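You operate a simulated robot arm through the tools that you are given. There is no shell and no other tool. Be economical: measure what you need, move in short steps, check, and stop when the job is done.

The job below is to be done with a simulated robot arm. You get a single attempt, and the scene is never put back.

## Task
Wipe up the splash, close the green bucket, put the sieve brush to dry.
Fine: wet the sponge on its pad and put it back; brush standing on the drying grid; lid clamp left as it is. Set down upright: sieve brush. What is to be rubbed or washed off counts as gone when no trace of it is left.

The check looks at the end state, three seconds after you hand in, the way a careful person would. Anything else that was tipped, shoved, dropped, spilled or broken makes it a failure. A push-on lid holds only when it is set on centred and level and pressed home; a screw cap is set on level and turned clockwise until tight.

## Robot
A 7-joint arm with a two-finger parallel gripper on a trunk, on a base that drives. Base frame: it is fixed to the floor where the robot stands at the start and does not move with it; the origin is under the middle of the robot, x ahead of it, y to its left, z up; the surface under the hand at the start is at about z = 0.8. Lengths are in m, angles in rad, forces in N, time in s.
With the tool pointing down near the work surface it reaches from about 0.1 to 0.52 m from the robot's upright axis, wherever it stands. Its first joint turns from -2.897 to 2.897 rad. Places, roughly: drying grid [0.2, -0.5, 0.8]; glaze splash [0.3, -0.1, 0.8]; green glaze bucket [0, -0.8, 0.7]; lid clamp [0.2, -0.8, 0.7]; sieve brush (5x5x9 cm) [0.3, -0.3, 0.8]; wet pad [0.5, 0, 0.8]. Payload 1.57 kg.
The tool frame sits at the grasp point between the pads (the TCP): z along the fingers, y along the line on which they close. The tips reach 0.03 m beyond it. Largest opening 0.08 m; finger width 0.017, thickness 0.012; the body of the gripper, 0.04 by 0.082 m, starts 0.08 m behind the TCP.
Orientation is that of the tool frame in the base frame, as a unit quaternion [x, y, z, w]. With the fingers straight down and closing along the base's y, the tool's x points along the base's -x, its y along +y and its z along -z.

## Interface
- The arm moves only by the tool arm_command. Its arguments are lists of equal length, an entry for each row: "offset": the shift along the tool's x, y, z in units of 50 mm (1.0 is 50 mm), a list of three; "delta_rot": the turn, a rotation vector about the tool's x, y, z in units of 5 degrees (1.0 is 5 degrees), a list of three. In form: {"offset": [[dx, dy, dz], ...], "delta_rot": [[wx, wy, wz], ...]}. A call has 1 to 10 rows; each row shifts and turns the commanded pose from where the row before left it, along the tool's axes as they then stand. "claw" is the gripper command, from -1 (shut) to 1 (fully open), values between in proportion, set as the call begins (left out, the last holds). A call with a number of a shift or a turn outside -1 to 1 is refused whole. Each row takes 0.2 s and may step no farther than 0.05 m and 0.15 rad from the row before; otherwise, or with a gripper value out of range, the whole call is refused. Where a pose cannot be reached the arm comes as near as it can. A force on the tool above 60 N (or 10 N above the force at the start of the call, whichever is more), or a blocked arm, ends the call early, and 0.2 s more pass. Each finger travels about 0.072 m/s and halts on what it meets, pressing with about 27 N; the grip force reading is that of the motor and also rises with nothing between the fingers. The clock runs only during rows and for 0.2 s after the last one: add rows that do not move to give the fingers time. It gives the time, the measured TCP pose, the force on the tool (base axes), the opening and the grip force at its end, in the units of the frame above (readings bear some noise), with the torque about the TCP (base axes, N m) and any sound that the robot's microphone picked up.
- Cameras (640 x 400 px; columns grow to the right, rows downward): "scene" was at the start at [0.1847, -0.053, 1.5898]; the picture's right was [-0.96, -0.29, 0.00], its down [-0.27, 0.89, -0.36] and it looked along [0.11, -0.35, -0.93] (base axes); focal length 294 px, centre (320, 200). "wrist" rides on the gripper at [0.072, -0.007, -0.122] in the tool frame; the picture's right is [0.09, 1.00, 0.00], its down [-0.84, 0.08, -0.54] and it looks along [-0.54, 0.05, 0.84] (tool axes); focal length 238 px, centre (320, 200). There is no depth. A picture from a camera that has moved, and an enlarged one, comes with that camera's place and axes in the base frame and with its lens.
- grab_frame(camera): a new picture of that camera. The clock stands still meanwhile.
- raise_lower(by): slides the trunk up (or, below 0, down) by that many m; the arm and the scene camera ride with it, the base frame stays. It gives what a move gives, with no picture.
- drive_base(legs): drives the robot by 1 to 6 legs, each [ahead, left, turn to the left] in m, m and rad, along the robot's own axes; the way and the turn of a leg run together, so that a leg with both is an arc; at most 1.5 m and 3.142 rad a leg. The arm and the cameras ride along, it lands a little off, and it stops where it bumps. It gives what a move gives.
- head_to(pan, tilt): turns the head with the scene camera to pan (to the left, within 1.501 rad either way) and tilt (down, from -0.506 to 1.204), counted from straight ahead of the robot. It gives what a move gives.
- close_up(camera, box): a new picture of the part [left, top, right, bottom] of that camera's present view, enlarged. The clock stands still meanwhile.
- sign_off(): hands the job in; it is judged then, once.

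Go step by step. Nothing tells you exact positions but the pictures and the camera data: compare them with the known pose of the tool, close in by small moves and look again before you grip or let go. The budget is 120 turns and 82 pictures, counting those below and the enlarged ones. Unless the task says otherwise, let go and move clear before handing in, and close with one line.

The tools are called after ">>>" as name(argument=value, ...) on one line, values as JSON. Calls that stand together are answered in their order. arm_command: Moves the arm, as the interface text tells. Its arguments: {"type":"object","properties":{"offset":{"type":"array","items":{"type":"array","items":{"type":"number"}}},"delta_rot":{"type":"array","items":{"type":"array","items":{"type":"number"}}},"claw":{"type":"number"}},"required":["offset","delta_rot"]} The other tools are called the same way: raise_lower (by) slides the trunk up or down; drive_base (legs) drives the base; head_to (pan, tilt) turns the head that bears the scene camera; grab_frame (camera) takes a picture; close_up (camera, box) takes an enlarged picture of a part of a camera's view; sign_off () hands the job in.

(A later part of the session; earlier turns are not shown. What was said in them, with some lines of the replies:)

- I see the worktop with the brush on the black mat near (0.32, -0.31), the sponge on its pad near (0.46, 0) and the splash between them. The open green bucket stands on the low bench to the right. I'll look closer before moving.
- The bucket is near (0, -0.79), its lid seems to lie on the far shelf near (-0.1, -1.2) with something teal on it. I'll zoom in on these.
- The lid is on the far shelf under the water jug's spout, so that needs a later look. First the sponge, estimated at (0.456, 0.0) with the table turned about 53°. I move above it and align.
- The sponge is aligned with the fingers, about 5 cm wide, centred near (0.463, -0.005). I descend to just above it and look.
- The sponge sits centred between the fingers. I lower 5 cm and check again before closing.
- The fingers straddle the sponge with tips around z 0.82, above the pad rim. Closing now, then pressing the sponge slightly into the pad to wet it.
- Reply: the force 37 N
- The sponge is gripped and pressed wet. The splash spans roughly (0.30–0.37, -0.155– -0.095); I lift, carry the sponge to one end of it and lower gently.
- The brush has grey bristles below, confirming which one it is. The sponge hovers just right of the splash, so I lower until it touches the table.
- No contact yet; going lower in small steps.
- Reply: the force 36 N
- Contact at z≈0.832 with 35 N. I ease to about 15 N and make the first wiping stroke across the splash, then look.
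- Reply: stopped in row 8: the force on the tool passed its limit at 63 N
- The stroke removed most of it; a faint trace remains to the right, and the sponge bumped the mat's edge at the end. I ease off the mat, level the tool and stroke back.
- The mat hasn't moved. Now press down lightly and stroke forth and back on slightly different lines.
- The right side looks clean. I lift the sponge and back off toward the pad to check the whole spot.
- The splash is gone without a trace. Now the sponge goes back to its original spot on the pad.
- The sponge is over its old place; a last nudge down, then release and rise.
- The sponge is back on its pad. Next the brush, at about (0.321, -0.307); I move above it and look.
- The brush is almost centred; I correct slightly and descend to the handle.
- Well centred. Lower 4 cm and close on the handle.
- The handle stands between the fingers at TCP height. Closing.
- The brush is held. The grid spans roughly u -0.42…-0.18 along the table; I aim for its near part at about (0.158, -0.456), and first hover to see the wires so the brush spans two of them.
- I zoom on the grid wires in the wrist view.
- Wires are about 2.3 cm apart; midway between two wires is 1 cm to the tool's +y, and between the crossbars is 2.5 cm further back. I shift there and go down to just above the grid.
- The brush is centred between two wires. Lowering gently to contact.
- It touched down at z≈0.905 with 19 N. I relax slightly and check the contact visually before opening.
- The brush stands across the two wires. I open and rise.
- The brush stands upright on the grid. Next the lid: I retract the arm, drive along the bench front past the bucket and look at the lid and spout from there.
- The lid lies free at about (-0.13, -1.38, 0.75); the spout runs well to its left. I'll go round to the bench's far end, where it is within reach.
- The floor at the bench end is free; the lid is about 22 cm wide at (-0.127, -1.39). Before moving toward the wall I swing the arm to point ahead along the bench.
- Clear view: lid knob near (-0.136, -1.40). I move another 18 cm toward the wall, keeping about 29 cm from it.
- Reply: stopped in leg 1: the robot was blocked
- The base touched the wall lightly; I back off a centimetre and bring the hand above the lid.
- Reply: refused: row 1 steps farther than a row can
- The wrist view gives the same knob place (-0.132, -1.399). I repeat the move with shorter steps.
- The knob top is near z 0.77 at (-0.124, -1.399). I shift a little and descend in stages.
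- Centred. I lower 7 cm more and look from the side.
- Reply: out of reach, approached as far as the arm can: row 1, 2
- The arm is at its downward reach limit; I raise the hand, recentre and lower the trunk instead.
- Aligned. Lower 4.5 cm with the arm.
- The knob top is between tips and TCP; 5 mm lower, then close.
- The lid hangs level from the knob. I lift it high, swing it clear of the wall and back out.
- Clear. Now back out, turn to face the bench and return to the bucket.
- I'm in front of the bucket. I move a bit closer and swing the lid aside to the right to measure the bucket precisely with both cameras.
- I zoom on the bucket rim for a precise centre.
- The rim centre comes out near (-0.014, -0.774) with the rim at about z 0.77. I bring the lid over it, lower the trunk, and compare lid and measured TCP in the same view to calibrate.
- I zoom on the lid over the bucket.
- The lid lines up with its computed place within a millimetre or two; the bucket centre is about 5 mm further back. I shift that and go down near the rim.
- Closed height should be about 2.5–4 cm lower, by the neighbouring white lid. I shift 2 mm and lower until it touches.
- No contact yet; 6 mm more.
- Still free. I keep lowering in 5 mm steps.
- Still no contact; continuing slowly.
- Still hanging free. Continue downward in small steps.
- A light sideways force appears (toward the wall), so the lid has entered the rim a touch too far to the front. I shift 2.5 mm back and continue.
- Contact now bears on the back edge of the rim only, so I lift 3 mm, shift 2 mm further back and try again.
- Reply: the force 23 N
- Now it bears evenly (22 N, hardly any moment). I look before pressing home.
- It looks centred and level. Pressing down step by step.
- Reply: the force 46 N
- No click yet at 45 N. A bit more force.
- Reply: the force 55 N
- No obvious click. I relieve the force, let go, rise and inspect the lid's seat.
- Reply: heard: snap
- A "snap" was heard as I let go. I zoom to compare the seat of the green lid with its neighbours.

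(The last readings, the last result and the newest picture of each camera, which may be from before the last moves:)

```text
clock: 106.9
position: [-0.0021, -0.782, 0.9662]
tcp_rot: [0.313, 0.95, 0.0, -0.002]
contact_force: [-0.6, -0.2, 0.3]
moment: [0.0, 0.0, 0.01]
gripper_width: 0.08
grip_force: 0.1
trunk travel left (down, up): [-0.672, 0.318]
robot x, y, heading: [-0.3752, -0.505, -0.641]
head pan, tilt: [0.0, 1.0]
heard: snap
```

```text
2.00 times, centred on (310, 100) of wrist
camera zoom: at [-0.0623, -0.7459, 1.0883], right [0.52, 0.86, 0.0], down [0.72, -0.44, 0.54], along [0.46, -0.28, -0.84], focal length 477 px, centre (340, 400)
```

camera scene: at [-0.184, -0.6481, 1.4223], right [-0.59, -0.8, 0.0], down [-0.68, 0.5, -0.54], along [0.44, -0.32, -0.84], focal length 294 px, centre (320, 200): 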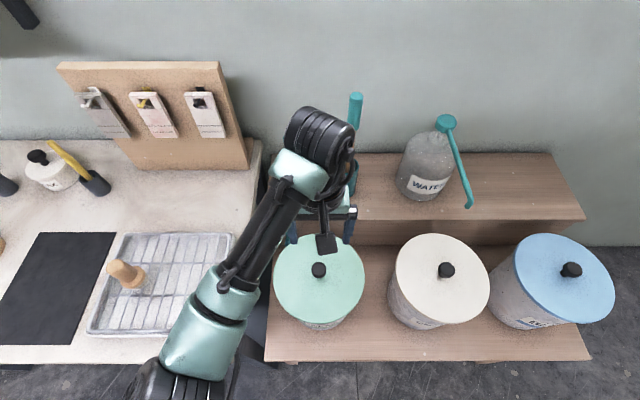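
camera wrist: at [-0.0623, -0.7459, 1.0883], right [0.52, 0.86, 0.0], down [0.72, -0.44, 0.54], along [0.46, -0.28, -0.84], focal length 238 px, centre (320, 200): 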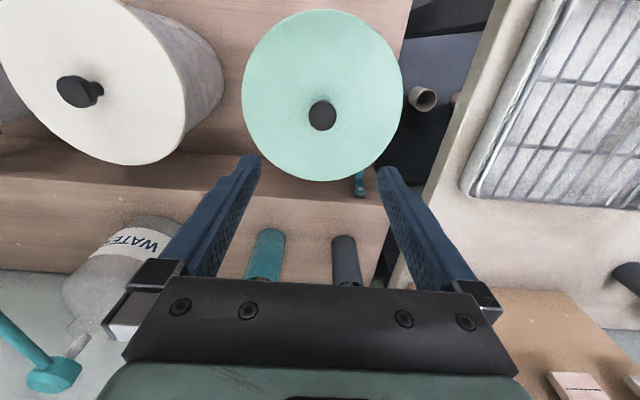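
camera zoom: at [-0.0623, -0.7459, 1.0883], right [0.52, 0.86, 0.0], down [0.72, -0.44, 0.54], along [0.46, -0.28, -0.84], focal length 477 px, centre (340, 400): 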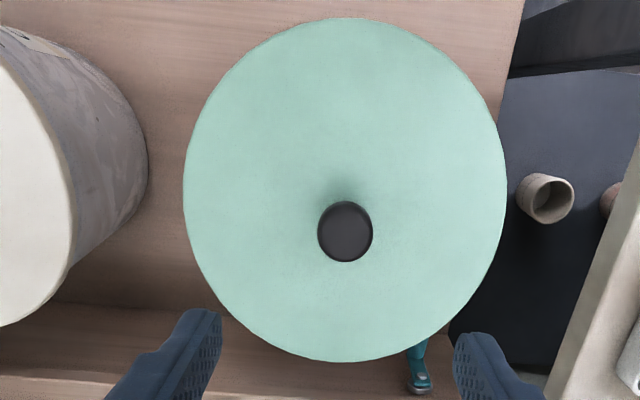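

The lid looks roughly centred; to judge seat and level I want a low side view, so I rise, back off half a metre, and lower the trunk.

>>> arm_command(offset=[[0, 0, -0.9], [0, 0, -0.9], [0.8, 0, -0.3], [0.8, 0, 0], [0.8, 0, 0]], delta_rot=[[0, 0, 0], [0, 0, 0], [0, 0, 0], [0, 0, 0], [0, 0, 0]])

>>> drive_base(legs=[[-0.5, 0, 0]])

>>> raise_lower(by=-0.5)

>>> head_to(pan=0, tilt=0.3)

>>> grab_frame(camera="scene")

```text
clock: 108.1
position: [-0.0989, -0.7111, 1.0705]
tcp_rot: [0.313, 0.95, -0.001, -0.004]
contact_force: [0.1, -1.9, -0.8]
moment: [-0.01, -0.02, 0.02]
gripper_width: 0.0802
grip_force: 0.0
trunk travel left (down, up): [-0.672, 0.318]
robot x, y, heading: [-0.3727, -0.5044, -0.64]
head pan, tilt: [0.0, 1.0]
```

```text
clock: 111.0
position: [-0.4981, -0.4179, 1.0693]
tcp_rot: [0.318, 0.948, -0.001, -0.004]
contact_force: [-0.1, 0.2, 0.9]
moment: [-0.02, 0.01, 0.0]
gripper_width: 0.0798
grip_force: 0.0
trunk travel left (down, up): [-0.672, 0.318]
robot x, y, heading: [-0.7711, -0.2113, -0.646]
head pan, tilt: [0.0, 1.0]
```

```text
refused: -0.5 is not a number from -0.4 to 0.4
```

```text
clock: 112.1
position: [-0.4979, -0.4175, 1.0689]
tcp_rot: [0.317, 0.949, 0.0, -0.004]
contact_force: [-0.7, 0.6, -0.3]
moment: [0.02, 0.01, -0.01]
gripper_width: 0.08
grip_force: 0.1
trunk travel left (down, up): [-0.672, 0.318]
robot x, y, heading: [-0.7701, -0.2081, -0.645]
head pan, tilt: [0.0, 0.3]
```

```text
20 pictures are left
camera scene: at [-0.5624, -0.3664, 1.4818], right [-0.6, -0.8, 0.0], down [-0.24, 0.18, -0.95], along [0.76, -0.57, -0.3], focal length 294 px, centre (320, 200)
```

scene: 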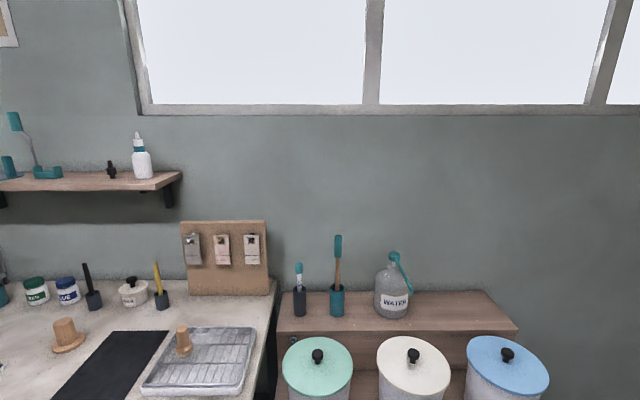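

I lower the trunk by 0.4 and look again.

>>> raise_lower(by=-0.4)

>>> head_to(pan=-0.1, tilt=0.4)

>>> grab_frame(camera="scene")

```text
clock: 115.9
position: [-0.4974, -0.4183, 0.6702]
tcp_rot: [0.318, 0.948, 0.0, -0.005]
contact_force: [-1.0, 0.1, 0.0]
moment: [-0.01, -0.01, 0.01]
gripper_width: 0.08
grip_force: 0.0
trunk travel left (down, up): [-0.272, 0.718]
robot x, y, heading: [-0.7677, -0.2084, -0.645]
head pan, tilt: [0.0, 0.3]
```

```text
clock: 116.6
position: [-0.4975, -0.4164, 0.6699]
tcp_rot: [0.318, 0.948, 0.0, -0.005]
contact_force: [0.0, 0.6, 0.5]
moment: [-0.02, 0.02, 0.01]
gripper_width: 0.0802
grip_force: 0.0
trunk travel left (down, up): [-0.272, 0.718]
robot x, y, heading: [-0.7699, -0.2098, -0.646]
head pan, tilt: [-0.099, 0.4]
```

```text
19 pictures are left
camera scene: at [-0.5688, -0.3731, 1.0726], right [-0.68, -0.74, 0.0], down [-0.29, 0.26, -0.92], along [0.68, -0.62, -0.39], focal length 294 px, centre (320, 200)
```

scene: 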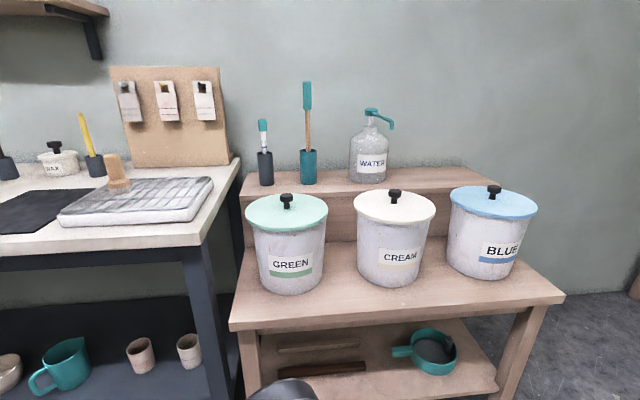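

>>> close_up(camera="scene", box=[230, 175, 450, 305])

>>> close_up(camera="scene", box=[240, 185, 335, 250])

```text
2.91 times, centred on (340, 240) of scene
camera zoom: at [-0.5688, -0.3731, 1.0726], right [-0.68, -0.74, 0.0], down [-0.29, 0.26, -0.92], along [0.68, -0.62, -0.39], focal length 856 px, centre (262, 84)
```

zoom: 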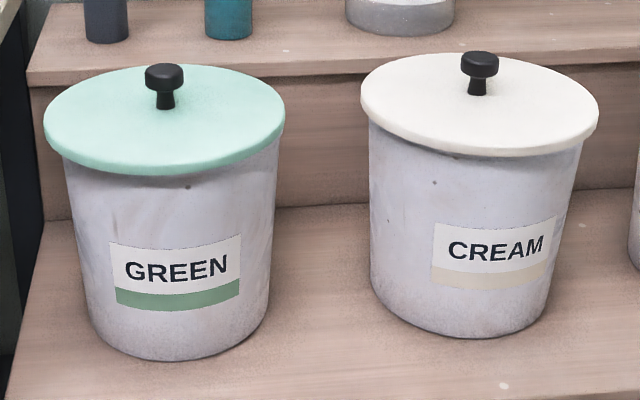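

```text
6.15 times, centred on (288, 218) of scene
camera zoom: at [-0.5688, -0.3731, 1.0726], right [-0.68, -0.74, 0.0], down [-0.29, 0.26, -0.92], along [0.68, -0.62, -0.39], focal length 1810 px, centre (520, 92)
```

zoom: 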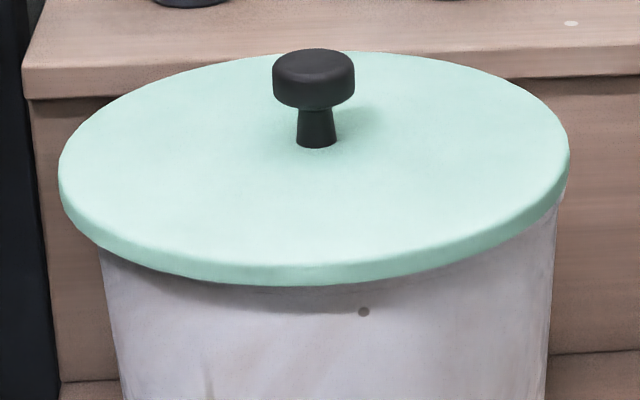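

The lid sits level at the same height as its neighbour, but may be about 5 mm off to the left. I'll go back, take hold of the knob, and test the seat gently.

>>> raise_lower(by=0.4)

>>> drive_base(legs=[[0.5, 0, 0]])

>>> head_to(pan=0, tilt=1.0)

>>> grab_frame(camera="wrist")

```text
clock: 120.4
position: [-0.4979, -0.4174, 1.0692]
tcp_rot: [0.317, 0.948, 0.001, -0.004]
contact_force: [0.8, 0.6, -0.1]
moment: [0.0, -0.05, -0.05]
gripper_width: 0.0797
grip_force: 0.0
trunk travel left (down, up): [-0.672, 0.318]
robot x, y, heading: [-0.7706, -0.2106, -0.646]
head pan, tilt: [-0.099, 0.4]
```

```text
clock: 123.4
position: [-0.0929, -0.7197, 1.0703]
tcp_rot: [0.316, 0.949, 0.001, -0.005]
contact_force: [-0.1, -0.8, 0.1]
moment: [0.0, 0.03, 0.01]
gripper_width: 0.08
grip_force: 0.0
trunk travel left (down, up): [-0.672, 0.318]
robot x, y, heading: [-0.3664, -0.5113, -0.646]
head pan, tilt: [-0.099, 0.4]
```

```text
clock: 124.4
position: [-0.0942, -0.7196, 1.069]
tcp_rot: [0.315, 0.949, 0.0, -0.004]
contact_force: [-0.2, -0.8, -0.3]
moment: [-0.07, 0.01, -0.02]
gripper_width: 0.0799
grip_force: 0.0
trunk travel left (down, up): [-0.672, 0.318]
robot x, y, heading: [-0.3678, -0.5094, -0.639]
head pan, tilt: [0.0, 1.0]
```

```text
16 pictures are left
camera wrist: at [-0.1533, -0.6831, 1.1914], right [0.52, 0.85, 0.0], down [0.72, -0.44, 0.54], along [0.46, -0.28, -0.84], focal length 238 px, centre (320, 200)
```

wrist: 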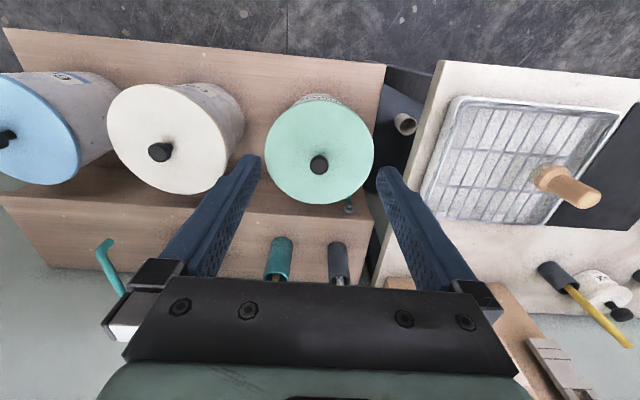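

Knob near (0, -0.781). I move above and lower to just over it.

>>> arm_command(offset=[[-0.75, 0.05, 0], [-0.75, 0.05, 0], [-0.75, 0.05, 0], [0, 0, 0.95], [0, 0, 0.95], [0, 0, 0.95], [0, 0, 0.95], [0, 0, 0]], delta_rot=[[0, 0, 0], [0, 0, 0], [0, 0, 0], [0, 0, 0], [0, 0, 0], [0, 0, 0], [0, 0, 0], [0, 0, 0]])

>>> grab_frame(camera="wrist")

```text
clock: 126.2
position: [-0.0021, -0.7813, 0.8771]
tcp_rot: [0.316, 0.949, 0.0, -0.003]
contact_force: [-0.2, -0.2, -0.9]
moment: [0.01, 0.0, -0.04]
gripper_width: 0.0801
grip_force: 0.0
trunk travel left (down, up): [-0.672, 0.318]
robot x, y, heading: [-0.3675, -0.5147, -0.642]
head pan, tilt: [0.0, 1.0]
```

```text
15 pictures are left
camera wrist: at [-0.0621, -0.7439, 0.9999], right [0.52, 0.85, 0.0], down [0.72, -0.44, 0.54], along [0.46, -0.28, -0.84], focal length 238 px, centre (320, 200)
```

wrist: 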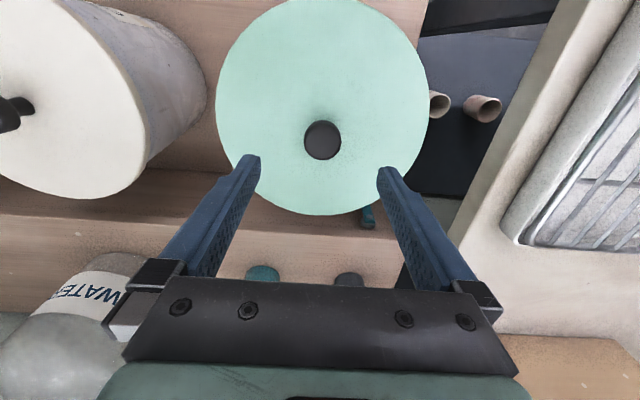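

Centred on the knob. I lower to the earlier grip height and close.

>>> arm_command(offset=[[0, 0, 0.6], [0, 0, 0.6], [0, 0, 0.46], [0, 0, 0]], delta_rot=[[0, 0, 0], [0, 0, 0], [0, 0, 0], [0, 0, 0]])

>>> arm_command(offset=[[0, 0, 0], [0, 0, 0], [0, 0, 0], [0, 0, 0], [0, 0, 0]], delta_rot=[[0, 0, 0], [0, 0, 0], [0, 0, 0], [0, 0, 0], [0, 0, 0]], claw=-1)

>>> arm_command(offset=[[0, 0, -0.02], [0, 0, 0]], delta_rot=[[0, 0, 0], [0, 0, 0]])

```text
clock: 127.2
position: [-0.0005, -0.7808, 0.7949]
tcp_rot: [0.317, 0.948, 0.0, -0.005]
contact_force: [0.0, -0.4, -0.1]
moment: [0.02, -0.01, 0.01]
gripper_width: 0.08
grip_force: 0.1
trunk travel left (down, up): [-0.672, 0.318]
robot x, y, heading: [-0.3683, -0.5118, -0.643]
head pan, tilt: [0.0, 1.0]
```

```text
clock: 128.4
position: [-0.0015, -0.7815, 0.7961]
tcp_rot: [0.317, 0.949, 0.0, -0.005]
contact_force: [-0.8, -0.1, -0.4]
moment: [0.01, -0.02, -0.01]
gripper_width: 0.0329
grip_force: 27.6
trunk travel left (down, up): [-0.672, 0.318]
robot x, y, heading: [-0.3667, -0.5135, -0.642]
head pan, tilt: [0.0, 1.0]
heard: snap
```

```text
clock: 129.0
position: [-0.0006, -0.7818, 0.797]
tcp_rot: [0.316, 0.949, 0.0, -0.004]
contact_force: [0.4, 0.4, 0.2]
moment: [0.03, 0.0, 0.01]
gripper_width: 0.0326
grip_force: 27.3
trunk travel left (down, up): [-0.672, 0.318]
robot x, y, heading: [-0.3684, -0.512, -0.641]
head pan, tilt: [0.0, 1.0]
```

Another snap came as I gripped. I pull up 2 mm more to see whether the lid is held.

>>> arm_command(offset=[[0, 0, -0.04], [0, 0, 0]], delta_rot=[[0, 0, 0], [0, 0, 0]])

>>> close_up(camera="scene", box=[250, 200, 500, 350])

```text
clock: 129.6
position: [-0.0005, -0.7812, 0.7993]
tcp_rot: [0.316, 0.949, -0.001, -0.004]
contact_force: [-0.5, 0.9, -0.2]
moment: [-0.03, -0.01, -0.01]
gripper_width: 0.0327
grip_force: 27.3
trunk travel left (down, up): [-0.672, 0.318]
robot x, y, heading: [-0.3669, -0.5097, -0.64]
head pan, tilt: [0.0, 1.0]
```

```text
2.56 times, centred on (375, 275) of scene
camera zoom: at [-0.1763, -0.6548, 1.4223], right [-0.6, -0.8, 0.0], down [-0.67, 0.5, -0.54], along [0.43, -0.32, -0.84], focal length 753 px, centre (179, 8)
```

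zoom: 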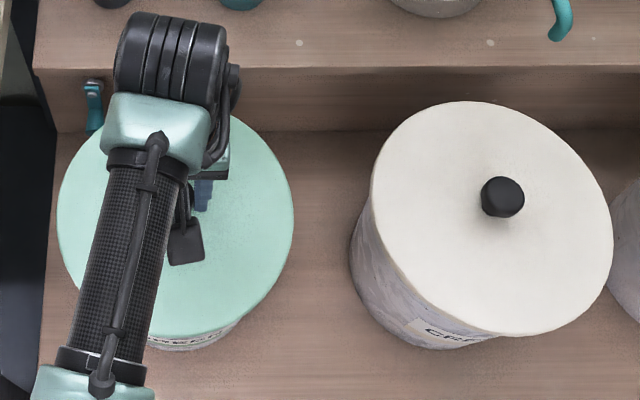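

The lid isn't latched now; it seems grabbing it popped it off, and it was about 3 mm off to the left and slightly far back. I lift a little, shift 3 mm each way, and lower again.

>>> arm_command(offset=[[0, 0, -0.08], [0.06, -0.06, 0], [0, 0, 0.08], [0, 0, 0.06], [0, 0, 0]], delta_rot=[[0, 0, 0], [0, 0, 0], [0, 0, 0], [0, 0, 0], [0, 0, 0]])

>>> arm_command(offset=[[0, 0, 0.04], [0, 0, 0]], delta_rot=[[0, 0, 0], [0, 0, 0]])

```text
clock: 130.8
position: [-0.0055, -0.78, 0.7964]
tcp_rot: [0.316, 0.949, 0.001, -0.003]
contact_force: [0.4, -1.2, -1.4]
moment: [0.01, 0.02, -0.01]
gripper_width: 0.0327
grip_force: 27.1
trunk travel left (down, up): [-0.672, 0.318]
robot x, y, heading: [-0.3673, -0.5084, -0.644]
head pan, tilt: [0.0, 1.0]
```

```text
clock: 131.4
position: [-0.0049, -0.7806, 0.7958]
tcp_rot: [0.316, 0.949, 0.0, -0.003]
contact_force: [-3.2, 1.3, 16.6]
moment: [0.29, 0.33, -0.01]
gripper_width: 0.0329
grip_force: 27.1
trunk travel left (down, up): [-0.672, 0.318]
robot x, y, heading: [-0.3689, -0.5102, -0.64]
head pan, tilt: [0.0, 1.0]
```

It bears evenly again at the corrected centre. Pressing down in steps.

>>> arm_command(offset=[[0, 0, 0.03], [0, 0, 0.02], [0, 0, 0]], delta_rot=[[0, 0, 0], [0, 0, 0], [0, 0, 0]])

>>> arm_command(offset=[[0, 0, 0.02], [0, 0, 0.02], [0, 0, 0]], delta_rot=[[0, 0, 0], [0, 0, 0], [0, 0, 0]])

```text
clock: 132.2
position: [-0.0051, -0.7822, 0.7938]
tcp_rot: [0.316, 0.949, 0.001, 0.001]
contact_force: [0.1, -0.8, 28.8]
moment: [0.02, 0.07, -0.02]
gripper_width: 0.0326
grip_force: 26.7
trunk travel left (down, up): [-0.672, 0.318]
robot x, y, heading: [-0.3685, -0.5098, -0.647]
head pan, tilt: [0.0, 1.0]
```

```text
clock: 133.0
position: [-0.0058, -0.7807, 0.7911]
tcp_rot: [0.317, 0.949, -0.001, -0.001]
contact_force: [-0.7, -0.9, 31.2]
moment: [0.22, -0.03, 0.07]
gripper_width: 0.0329
grip_force: 26.7
trunk travel left (down, up): [-0.672, 0.318]
robot x, y, heading: [-0.3673, -0.513, -0.642]
head pan, tilt: [0.0, 1.0]
```

The fingers may be slipping on the knob near 30 N, so I'll release here and press with closed fingers on the knob's top instead.

>>> arm_command(offset=[[0, 0, -0.06], [0, 0, 0]], delta_rot=[[0, 0, 0], [0, 0, 0]])

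>>> arm_command(offset=[[0, 0, 0], [0, 0, 0], [0, 0, 0], [0, 0, 0], [0, 0, 0]], delta_rot=[[0, 0, 0], [0, 0, 0], [0, 0, 0], [0, 0, 0], [0, 0, 0]], claw=1)

>>> arm_command(offset=[[0, 0, -0.8], [0, 0, -0.6], [0, 0, 0]], delta_rot=[[0, 0, 0], [0, 0, 0], [0, 0, 0]])

>>> grab_frame(camera="wrist")

```text
clock: 133.6
position: [-0.0053, -0.7811, 0.7915]
tcp_rot: [0.316, 0.949, -0.001, -0.004]
contact_force: [2.6, -2.2, 7.9]
moment: [-0.36, -0.88, -0.07]
gripper_width: 0.0326
grip_force: 26.9
trunk travel left (down, up): [-0.672, 0.318]
robot x, y, heading: [-0.3651, -0.515, -0.645]
head pan, tilt: [0.0, 1.0]
```

```text
clock: 134.8
position: [-0.0049, -0.7794, 0.7924]
tcp_rot: [0.316, 0.949, 0.001, -0.004]
contact_force: [-2.0, -0.3, 4.2]
moment: [0.13, -0.06, 0.07]
gripper_width: 0.0785
grip_force: 0.0
trunk travel left (down, up): [-0.672, 0.318]
robot x, y, heading: [-0.3644, -0.5106, -0.642]
head pan, tilt: [0.0, 1.0]
```

```text
clock: 135.6
position: [-0.0051, -0.7814, 0.8627]
tcp_rot: [0.315, 0.949, 0.001, -0.004]
contact_force: [-0.3, 0.4, -1.4]
moment: [-0.01, 0.0, 0.01]
gripper_width: 0.08
grip_force: 0.1
trunk travel left (down, up): [-0.672, 0.318]
robot x, y, heading: [-0.3661, -0.5112, -0.646]
head pan, tilt: [0.0, 1.0]
```

```text
13 pictures are left
camera wrist: at [-0.0659, -0.7449, 0.9848], right [0.52, 0.85, 0.0], down [0.72, -0.44, 0.53], along [0.46, -0.28, -0.84], focal length 238 px, centre (320, 200)
```

wrist: 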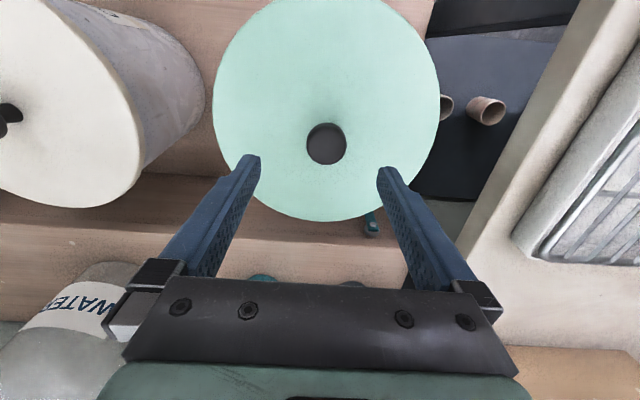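

The lid rests there with the knob about 3 mm to tool +y. I close the fingers and come down on top of the knob.

>>> arm_command(offset=[[0, 0.06, 0], [0, 0, 0], [0, 0, 0], [0, 0, 0], [0, 0, 0.5], [0, 0, 0.2], [0, 0, 0]], delta_rot=[[0, 0, 0], [0, 0, 0], [0, 0, 0], [0, 0, 0], [0, 0, 0], [0, 0, 0], [0, 0, 0]], claw=-1)

>>> arm_command(offset=[[0, 0, 0.1], [0, 0, 0.06], [0, 0, 0]], delta_rot=[[0, 0, 0], [0, 0, 0], [0, 0, 0]])

```text
clock: 137.2
position: [-0.004, -0.78, 0.8271]
tcp_rot: [0.316, 0.949, 0.0, -0.004]
contact_force: [-0.5, -1.1, 3.4]
moment: [0.03, 0.02, -0.02]
gripper_width: 0.0001
grip_force: 21.6
trunk travel left (down, up): [-0.672, 0.318]
robot x, y, heading: [-0.3696, -0.5129, -0.64]
head pan, tilt: [0.0, 1.0]
```

```text
clock: 137.9
position: [0.0002, -0.7825, 0.8274]
tcp_rot: [0.317, 0.948, -0.003, 0.003]
contact_force: [-8.8, 4.2, 34.5]
moment: [0.19, 0.41, -0.05]
gripper_width: 0.0
grip_force: 21.2
trunk travel left (down, up): [-0.672, 0.318]
robot x, y, heading: [-0.367, -0.5089, -0.645]
head pan, tilt: [0.0, 1.0]
stopped in row 3: the force on the tool passed its limit at 62 N (the readings are from after the stop); the commanded pose is now the measured one
```

62 N on the knob gave no snap, so the lid is still off-centre. The earlier seated position (knob about (-0.001, -0.782)) was right; I re-grip and bring the lid back there.

>>> arm_command(offset=[[0, 0, -0.8], [0.1, 0.04, 0], [0, 0, 0], [0, 0, 0], [0, 0, 0], [0, 0, 0]], delta_rot=[[-0.05, -0.05, 0], [0, 0, 0], [0, 0, 0], [0, 0, 0], [0, 0, 0], [0, 0, 0]], claw=1)

>>> grab_frame(camera="wrist")

```text
clock: 139.3
position: [-0.0027, -0.7761, 0.8647]
tcp_rot: [0.317, 0.948, 0.0, 0.004]
contact_force: [0.5, -0.1, -0.1]
moment: [0.0, 0.0, -0.03]
gripper_width: 0.0801
grip_force: 0.2
trunk travel left (down, up): [-0.672, 0.318]
robot x, y, heading: [-0.3681, -0.5107, -0.641]
head pan, tilt: [0.0, 1.0]
heard: snap
```

```text
12 pictures are left
camera wrist: at [-0.0651, -0.7385, 0.985], right [0.52, 0.85, 0.0], down [0.71, -0.44, 0.55], along [0.47, -0.29, -0.84], focal length 238 px, centre (320, 200)
```

wrist: 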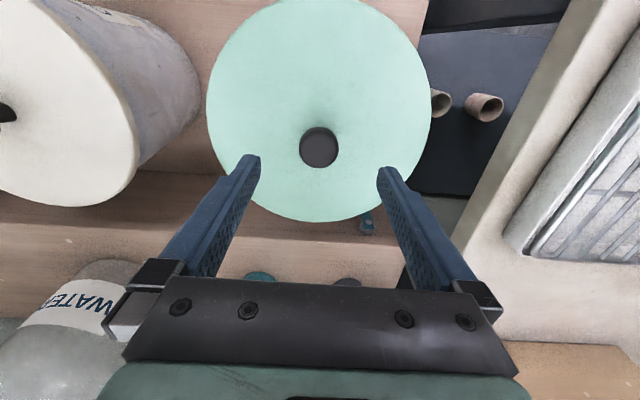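

Another snap came right after that press, so the lid may well be seated now. I leave it untouched and check from the low front view.

>>> arm_command(offset=[[0, 0, -0.9], [0, 0, -0.9], [0, 0, -0.9], [0.8, 0, -0.9], [0.8, 0, -0.3], [0.8, 0, 0]], delta_rot=[[0, 0, 0], [0, 0, 0], [0, 0, 0], [0, 0, 0], [0, 0, 0], [0, 0, 0]])

>>> drive_base(legs=[[-0.5, 0, 0]])

>>> raise_lower(by=-0.4)

>>> head_to(pan=-0.1, tilt=0.4)

>>> close_up(camera="scene", box=[230, 175, 450, 305])

```text
refused: row 4 steps farther than a row can; nothing moved
```

```text
clock: 142.2
position: [-0.3985, -0.4797, 0.8641]
tcp_rot: [0.315, 0.949, 0.0, 0.004]
contact_force: [-0.7, -0.1, 0.1]
moment: [-0.02, -0.01, 0.0]
gripper_width: 0.0798
grip_force: 0.2
trunk travel left (down, up): [-0.672, 0.318]
robot x, y, heading: [-0.7616, -0.2141, -0.634]
head pan, tilt: [0.0, 1.0]
```

```text
clock: 146.1
position: [-0.3975, -0.4804, 0.4638]
tcp_rot: [0.316, 0.949, 0.001, 0.004]
contact_force: [0.3, -0.8, 0.6]
moment: [0.01, -0.01, 0.01]
gripper_width: 0.0799
grip_force: 0.1
trunk travel left (down, up): [-0.272, 0.718]
robot x, y, heading: [-0.7615, -0.2192, -0.64]
head pan, tilt: [0.0, 1.0]
```

```text
clock: 147.1
position: [-0.3997, -0.4798, 0.4632]
tcp_rot: [0.316, 0.949, 0.0, 0.003]
contact_force: [0.0, -0.5, -0.3]
moment: [0.0, -0.04, 0.02]
gripper_width: 0.0801
grip_force: 0.0
trunk travel left (down, up): [-0.272, 0.718]
robot x, y, heading: [-0.763, -0.2152, -0.642]
head pan, tilt: [-0.099, 0.4]
```

```text
2.91 times, centred on (340, 240) of scene
camera zoom: at [-0.5598, -0.3798, 1.0725], right [-0.67, -0.74, 0.0], down [-0.29, 0.26, -0.92], along [0.68, -0.62, -0.39], focal length 856 px, centre (262, 84)
```

zoom: 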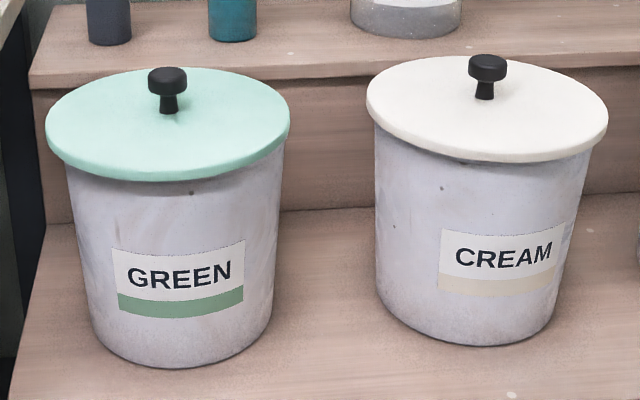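

The lid looks seated like its neighbour. One finer zoom on each to compare seat height and centring.

>>> close_up(camera="scene", box=[240, 192, 340, 262])

>>> close_up(camera="scene", box=[350, 187, 450, 257])

```text
5.71 times, centred on (290, 227) of scene
camera zoom: at [-0.5598, -0.3798, 1.0725], right [-0.67, -0.74, 0.0], down [-0.29, 0.26, -0.92], along [0.68, -0.62, -0.39], focal length 1681 px, centre (491, 46)
```

zoom: 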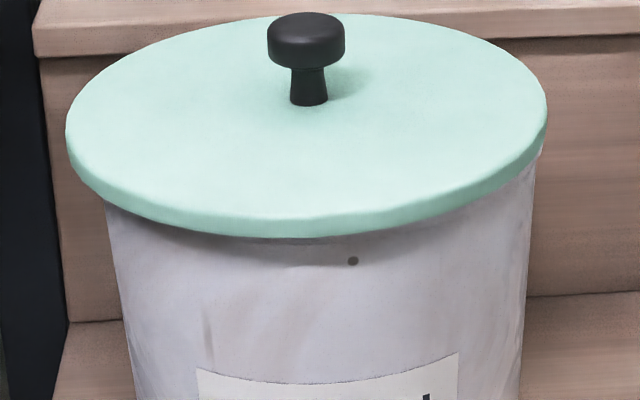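

```text
5.71 times, centred on (400, 222) of scene
camera zoom: at [-0.5598, -0.3798, 1.0725], right [-0.67, -0.74, 0.0], down [-0.29, 0.26, -0.92], along [0.68, -0.62, -0.39], focal length 1681 px, centre (-137, 74)
```

zoom: 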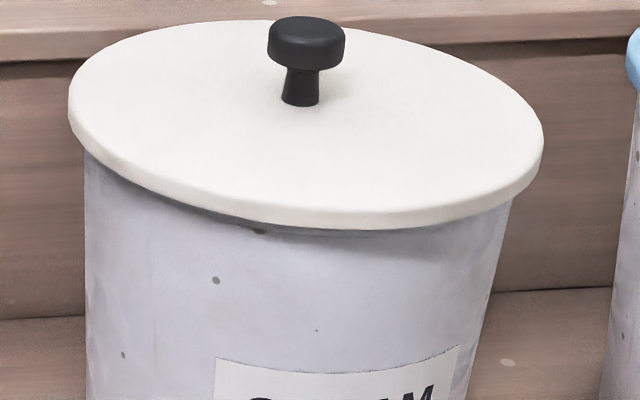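

The green lid seems about 4 mm left and perhaps 2 mm high compared with the cream one. I'll measure seat height by touching both knobs lightly with closed fingers; first return to the bucket.

>>> raise_lower(by=0.4)

>>> arm_command(offset=[[0, 0, -0.9], [0, 0, -0.9], [0, 0, 0], [0, 0, 0], [0, 0, 0]], delta_rot=[[0, -0.15, 0], [0, 0, 0], [0, 0, 0], [0, 0, 0], [0, 0, 0]], claw=-1)

>>> drive_base(legs=[[0.5, 0, 0]])

>>> grab_frame(camera="wrist")

```text
clock: 150.9
position: [-0.3988, -0.4799, 0.8637]
tcp_rot: [0.316, 0.949, 0.0, 0.004]
contact_force: [-0.3, 0.8, -0.2]
moment: [-0.01, -0.02, 0.03]
gripper_width: 0.0797
grip_force: 0.0
trunk travel left (down, up): [-0.672, 0.318]
robot x, y, heading: [-0.7601, -0.2183, -0.634]
head pan, tilt: [-0.099, 0.4]
```

```text
clock: 152.1
position: [-0.3994, -0.4794, 0.9552]
tcp_rot: [0.316, 0.949, -0.002, 0.009]
contact_force: [0.1, 0.0, 0.5]
moment: [0.04, 0.03, -0.01]
gripper_width: 0.0001
grip_force: 21.9
trunk travel left (down, up): [-0.672, 0.318]
robot x, y, heading: [-0.762, -0.2133, -0.64]
head pan, tilt: [-0.099, 0.4]
```

```text
clock: 155.0
position: [0.0007, -0.773, 0.956]
tcp_rot: [0.314, 0.949, -0.002, 0.01]
contact_force: [-0.6, -0.4, 0.3]
moment: [0.01, 0.05, 0.01]
gripper_width: 0.0
grip_force: 21.3
trunk travel left (down, up): [-0.672, 0.318]
robot x, y, heading: [-0.3629, -0.5145, -0.635]
head pan, tilt: [-0.099, 0.4]
```

```text
8 pictures are left
camera wrist: at [-0.0622, -0.7356, 1.0753], right [0.52, 0.85, 0.0], down [0.71, -0.43, 0.56], along [0.48, -0.29, -0.83], focal length 238 px, centre (320, 200)
```

wrist: 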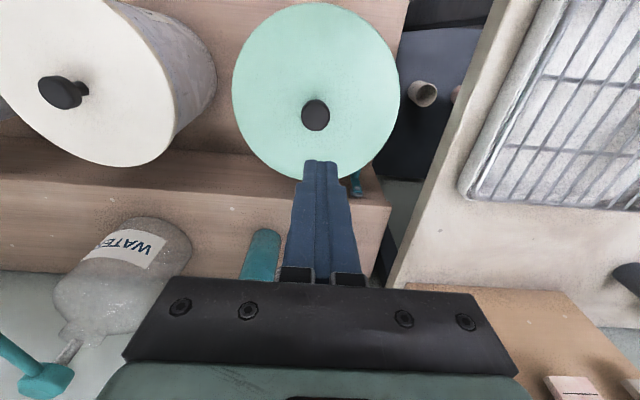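

I level the tool, centre over the green knob (-0.004, -0.777), and come down to just above it.

>>> arm_command(offset=[[0.02, -0.12, 0.6], [0, 0, 0.6], [0, 0, 0.6], [0, 0, 0.58], [0, 0, 0]], delta_rot=[[0.0, 0.25, 0], [0, 0, 0], [0, 0, 0], [0, 0, 0], [0, 0, 0]])

>>> arm_command(offset=[[0, 0, 0.06], [0, 0, 0]], delta_rot=[[0, 0, 0], [0, 0, 0]])

>>> arm_command(offset=[[0, 0, 0.06], [0, 0, 0]], delta_rot=[[0, 0, 0], [0, 0, 0]])

```text
clock: 156.2
position: [-0.0021, -0.7786, 0.837]
tcp_rot: [0.315, 0.949, 0.0, -0.001]
contact_force: [0.1, 0.1, 0.5]
moment: [-0.01, 0.01, -0.02]
gripper_width: 0.0001
grip_force: 21.9
trunk travel left (down, up): [-0.672, 0.318]
robot x, y, heading: [-0.3634, -0.5119, -0.637]
head pan, tilt: [-0.099, 0.4]
```

```text
clock: 156.8
position: [-0.0016, -0.7788, 0.8327]
tcp_rot: [0.314, 0.949, 0.001, -0.001]
contact_force: [0.8, -0.5, -0.4]
moment: [0.01, -0.02, -0.01]
gripper_width: 0.0
grip_force: 21.3
trunk travel left (down, up): [-0.672, 0.318]
robot x, y, heading: [-0.3632, -0.5114, -0.642]
head pan, tilt: [-0.099, 0.4]
```

```text
clock: 157.4
position: [-0.0008, -0.7785, 0.8309]
tcp_rot: [0.315, 0.949, 0.001, 0.0]
contact_force: [-0.4, -0.5, 0.4]
moment: [-0.01, 0.01, 0.01]
gripper_width: 0.0
grip_force: 21.2
trunk travel left (down, up): [-0.672, 0.318]
robot x, y, heading: [-0.364, -0.5129, -0.639]
head pan, tilt: [-0.099, 0.4]
```

No contact yet; finer steps.

>>> arm_command(offset=[[0, 0, 0.04], [0, 0, 0]], delta_rot=[[0, 0, 0], [0, 0, 0]])

>>> arm_command(offset=[[0, 0, 0.04], [0, 0, 0]], delta_rot=[[0, 0, 0], [0, 0, 0]])

```text
clock: 158.0
position: [-0.002, -0.7794, 0.829]
tcp_rot: [0.314, 0.949, 0.002, 0.0]
contact_force: [0.7, 0.1, -0.4]
moment: [0.0, 0.03, 0.02]
gripper_width: 0.0002
grip_force: 21.4
trunk travel left (down, up): [-0.672, 0.318]
robot x, y, heading: [-0.3627, -0.512, -0.635]
head pan, tilt: [-0.099, 0.4]
```

```text
clock: 158.6
position: [-0.0008, -0.7779, 0.8268]
tcp_rot: [0.314, 0.949, 0.001, 0.0]
contact_force: [-1.8, -0.3, 14.6]
moment: [-0.01, 0.07, 0.18]
gripper_width: 0.0004
grip_force: 21.4
trunk travel left (down, up): [-0.672, 0.318]
robot x, y, heading: [-0.3614, -0.5161, -0.637]
head pan, tilt: [-0.099, 0.4]
```

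Green knob contact at TCP z≈0.8275, same as before. Now the cream knob for reference.

>>> arm_command(offset=[[0, 0, -0.8], [0, 0, -0.8], [0, 0, 0]], delta_rot=[[0, 0, 0], [0, 0, 0], [0, 0, 0]])

>>> drive_base(legs=[[0, -0.285, 0]])

>>> grab_frame(camera="wrist")

```text
clock: 159.4
position: [-0.0022, -0.779, 0.9067]
tcp_rot: [0.313, 0.95, 0.001, -0.002]
contact_force: [0.1, 0.1, 0.1]
moment: [-0.01, -0.04, -0.03]
gripper_width: 0.0
grip_force: 21.7
trunk travel left (down, up): [-0.672, 0.318]
robot x, y, heading: [-0.3599, -0.513, -0.635]
head pan, tilt: [-0.099, 0.4]
```

```text
clock: 161.4
position: [-0.1717, -1.0058, 0.9075]
tcp_rot: [0.316, 0.949, 0.001, -0.001]
contact_force: [-0.4, 0.1, -0.5]
moment: [0.0, -0.02, -0.03]
gripper_width: 0.0001
grip_force: 21.0
trunk travel left (down, up): [-0.672, 0.318]
robot x, y, heading: [-0.5293, -0.7445, -0.641]
head pan, tilt: [-0.099, 0.4]
```

```text
7 pictures are left
camera wrist: at [-0.2326, -0.9696, 1.0284], right [0.52, 0.85, 0.0], down [0.72, -0.44, 0.54], along [0.46, -0.28, -0.84], focal length 238 px, centre (320, 200)
```

wrist: 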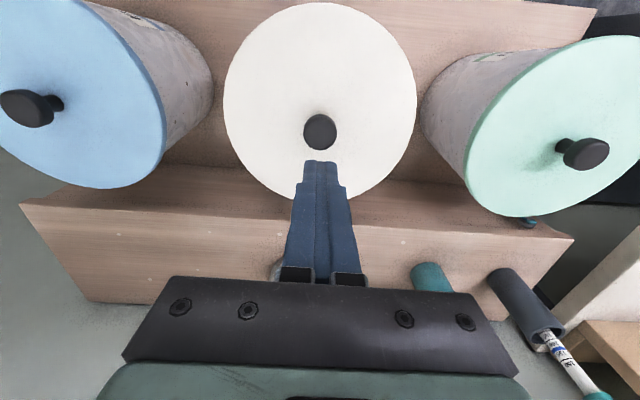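

Centred over the cream knob; descending gently.

>>> arm_command(offset=[[0, 0, 0.7], [0, 0, 0.72], [0, 0, 0.08], [0, 0, 0]], delta_rot=[[0, 0, 0], [0, 0, 0], [0, 0, 0], [0, 0, 0]])

>>> arm_command(offset=[[0, 0, 0.04], [0, 0, 0]], delta_rot=[[0, 0, 0], [0, 0, 0]])

>>> arm_command(offset=[[0, 0, 0.03], [0, 0, 0]], delta_rot=[[0, 0, 0], [0, 0, 0]])

```text
clock: 162.4
position: [-0.1729, -1.0048, 0.8316]
tcp_rot: [0.317, 0.948, 0.001, -0.001]
contact_force: [0.2, -0.6, 0.1]
moment: [-0.01, -0.05, -0.02]
gripper_width: 0.0004
grip_force: 21.1
trunk travel left (down, up): [-0.672, 0.318]
robot x, y, heading: [-0.5291, -0.7386, -0.64]
head pan, tilt: [-0.099, 0.4]
```

```text
clock: 163.0
position: [-0.1721, -1.0058, 0.8292]
tcp_rot: [0.316, 0.949, 0.001, 0.0]
contact_force: [0.7, 0.5, -0.1]
moment: [0.01, -0.01, 0.01]
gripper_width: 0.0
grip_force: 21.4
trunk travel left (down, up): [-0.672, 0.318]
robot x, y, heading: [-0.5351, -0.7371, -0.641]
head pan, tilt: [-0.099, 0.4]
```

```text
clock: 163.6
position: [-0.1702, -1.0054, 0.8278]
tcp_rot: [0.316, 0.949, 0.001, -0.001]
contact_force: [-0.5, 0.7, 1.3]
moment: [-0.01, 0.03, 0.0]
gripper_width: 0.0
grip_force: 21.3
trunk travel left (down, up): [-0.672, 0.318]
robot x, y, heading: [-0.5321, -0.745, -0.64]
head pan, tilt: [-0.099, 0.4]
```

>>> arm_command(offset=[[0, 0, 0.03], [0, 0, 0]], delta_rot=[[0, 0, 0], [0, 0, 0]])

```text
clock: 164.2
position: [-0.172, -1.0051, 0.8274]
tcp_rot: [0.317, 0.949, 0.001, 0.0]
contact_force: [-1.9, 1.4, 14.8]
moment: [0.03, 0.09, 0.06]
gripper_width: 0.0
grip_force: 20.8
trunk travel left (down, up): [-0.672, 0.318]
robot x, y, heading: [-0.5314, -0.7392, -0.638]
head pan, tilt: [-0.099, 0.4]
```

The cream knob is at exactly the same height, so the green lid is fully down. I return to the green lid for one confirming press from above.

>>> arm_command(offset=[[0, 0, -0.8], [0, 0, -0.8], [0, 0, 0]], delta_rot=[[0, 0, 0], [0, 0, 0], [0, 0, 0]])

>>> drive_base(legs=[[0, 0.285, 0]])

>>> grab_frame(camera="wrist")

```text
clock: 165.0
position: [-0.172, -1.004, 0.9063]
tcp_rot: [0.316, 0.949, 0.001, -0.001]
contact_force: [0.0, 0.5, 0.4]
moment: [0.03, 0.01, 0.05]
gripper_width: 0.0001
grip_force: 21.6
trunk travel left (down, up): [-0.672, 0.318]
robot x, y, heading: [-0.5284, -0.7412, -0.64]
head pan, tilt: [-0.099, 0.4]
```

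```text
clock: 167.0
position: [-0.0028, -0.7776, 0.9063]
tcp_rot: [0.318, 0.948, 0.001, -0.001]
contact_force: [-0.1, 0.4, 0.3]
moment: [0.02, 0.0, 0.01]
gripper_width: 0.0004
grip_force: 21.3
trunk travel left (down, up): [-0.672, 0.318]
robot x, y, heading: [-0.3603, -0.5138, -0.644]
head pan, tilt: [-0.099, 0.4]
```

```text
6 pictures are left
camera wrist: at [-0.0641, -0.7403, 1.0274], right [0.53, 0.85, 0.0], down [0.71, -0.44, 0.54], along [0.46, -0.28, -0.84], focal length 238 px, centre (320, 200)
```

wrist: 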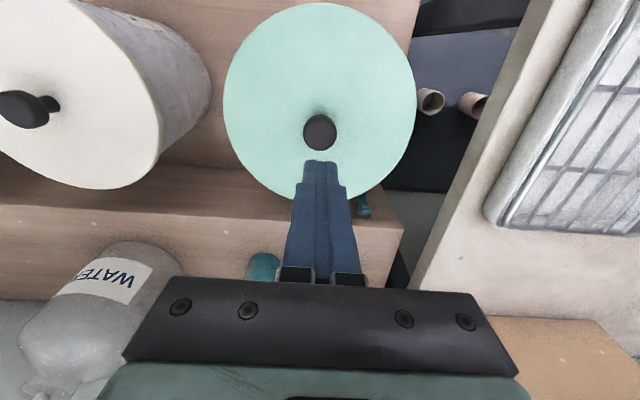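

Exactly over the knob. Press to about 40–50 N.

>>> arm_command(offset=[[0, 0, 0.7], [0, 0, 0.72], [0, 0, 0.1], [0, 0, 0.06], [0, 0, 0]], delta_rot=[[0, 0, 0], [0, 0, 0], [0, 0, 0], [0, 0, 0], [0, 0, 0]])

>>> arm_command(offset=[[0, 0, 0.03], [0, 0, 0.03], [0, 0, 0]], delta_rot=[[0, 0, 0], [0, 0, 0], [0, 0, 0]])

```text
clock: 168.2
position: [-0.0028, -0.7764, 0.8276]
tcp_rot: [0.319, 0.948, 0.0, 0.0]
contact_force: [0.1, -0.5, 6.2]
moment: [-0.02, 0.0, 0.0]
gripper_width: 0.0001
grip_force: 21.4
trunk travel left (down, up): [-0.672, 0.318]
robot x, y, heading: [-0.3619, -0.519, -0.645]
head pan, tilt: [-0.099, 0.4]
```

```text
clock: 169.0
position: [-0.0034, -0.7767, 0.8273]
tcp_rot: [0.318, 0.948, 0.0, 0.003]
contact_force: [-1.2, 2.8, 37.6]
moment: [0.12, 0.17, 0.05]
gripper_width: 0.0
grip_force: 21.0
trunk travel left (down, up): [-0.672, 0.318]
robot x, y, heading: [-0.3616, -0.513, -0.645]
head pan, tilt: [-0.099, 0.4]
```

Firm at 38 N, no movement. A touch more, then up and clear.

>>> arm_command(offset=[[0, 0, 0.02], [0, 0, 0]], delta_rot=[[0, 0, 0], [0, 0, 0]])

>>> arm_command(offset=[[0, 0, -0.16], [0, 0, -0.8], [0, 0, -0.9], [0, 0, -0.9], [0, 0, -0.9], [0, 0, 0]], delta_rot=[[0, 0, 0], [0, 0, 0], [0, 0, 0], [0, 0, 0], [0, 0, 0], [0, 0, 0]])

>>> grab_frame(camera="wrist")

```text
clock: 169.6
position: [-0.0034, -0.776, 0.8274]
tcp_rot: [0.319, 0.948, 0.001, 0.006]
contact_force: [-5.4, 6.2, 48.3]
moment: [0.32, 0.3, -0.14]
gripper_width: 0.0001
grip_force: 21.3
trunk travel left (down, up): [-0.672, 0.318]
robot x, y, heading: [-0.3638, -0.5141, -0.643]
head pan, tilt: [-0.099, 0.4]
```

```text
clock: 171.0
position: [-0.0026, -0.7754, 1.0042]
tcp_rot: [0.318, 0.948, 0.001, -0.001]
contact_force: [-0.1, -0.7, 0.5]
moment: [0.03, -0.01, -0.01]
gripper_width: 0.0001
grip_force: 21.8
trunk travel left (down, up): [-0.672, 0.318]
robot x, y, heading: [-0.3614, -0.5151, -0.641]
head pan, tilt: [-0.099, 0.4]
```

```text
5 pictures are left
camera wrist: at [-0.0641, -0.7388, 1.1259], right [0.53, 0.85, 0.0], down [0.71, -0.44, 0.54], along [0.46, -0.28, -0.84], focal length 238 px, centre (320, 200)
```

wrist: 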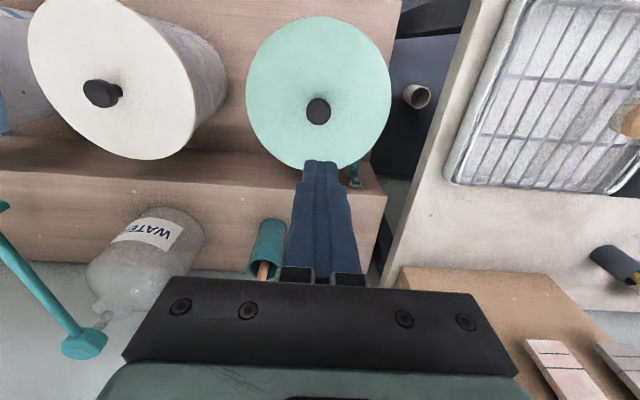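

No further snap and no movement: the lid is home. A last overview of the table before handing in.

>>> arm_command(offset=[[0.8, 0, -0.5], [0.8, 0, -0.5], [0.8, 0, 0]], delta_rot=[[0, 0, 0], [0, 0, 0], [0, 0, 0]])

>>> head_to(pan=0.7, tilt=0.75)

>>> grab_frame(camera="scene")

```text
clock: 171.8
position: [-0.1, -0.7056, 1.0548]
tcp_rot: [0.317, 0.948, 0.002, 0.0]
contact_force: [-0.7, -0.3, 0.4]
moment: [-0.01, -0.02, 0.03]
gripper_width: 0.0
grip_force: 21.3
trunk travel left (down, up): [-0.672, 0.318]
robot x, y, heading: [-0.3609, -0.5155, -0.645]
head pan, tilt: [-0.099, 0.4]
```

```text
clock: 172.9
position: [-0.0983, -0.7056, 1.0547]
tcp_rot: [0.319, 0.948, 0.001, -0.001]
contact_force: [-0.1, 0.3, -0.5]
moment: [0.03, 0.0, 0.02]
gripper_width: 0.0
grip_force: 21.2
trunk travel left (down, up): [-0.672, 0.318]
robot x, y, heading: [-0.3621, -0.5122, -0.642]
head pan, tilt: [0.7, 0.75]
```

```text
4 pictures are left
camera scene: at [-0.1451, -0.6096, 1.4415], right [0.05, -1.0, 0.0], down [-0.68, -0.04, -0.73], along [0.73, 0.04, -0.68], focal length 294 px, centre (320, 200)
```

scene: 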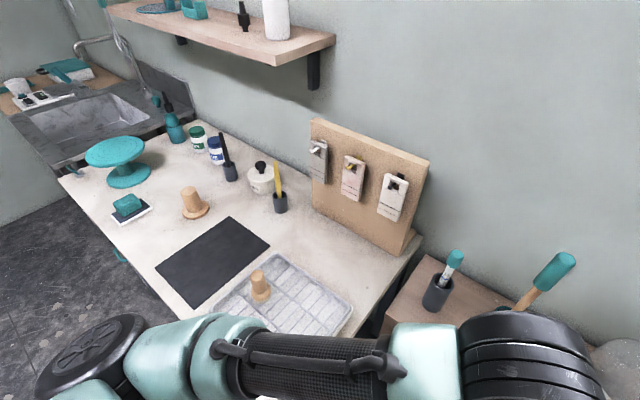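

The brush stands upright and the sponge is on its pad. One zoom on the wiped spot.

>>> close_up(camera="scene", box=[90, 180, 270, 310])

```text
3.08 times, centred on (180, 245) of scene
camera zoom: at [-0.1451, -0.6096, 1.4415], right [0.05, -1.0, 0.0], down [-0.68, -0.04, -0.73], along [0.73, 0.04, -0.68], focal length 905 px, centre (751, 62)
```

zoom: 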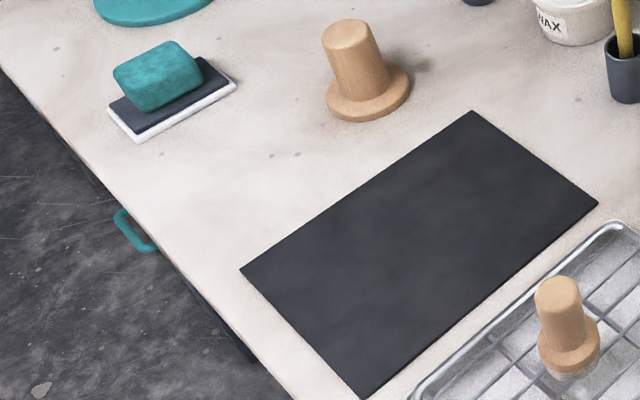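

The tabletop is clean, the sponge is on its pad, the brush stands on the grid and the lid is on. Handing in.

>>> sign_off()

```text
The job is handed in.
```

The job is handed in: the splash is wiped away with no trace visible and the wetted sponge is back on its pad. The sieve brush stands upright on the drying grid. The green bucket's lid is pressed down level with the cream one, about 4 mm to one side when last checked; it snapped after the last re-press, and a final press did not move it. I did not touch the lid clamp.
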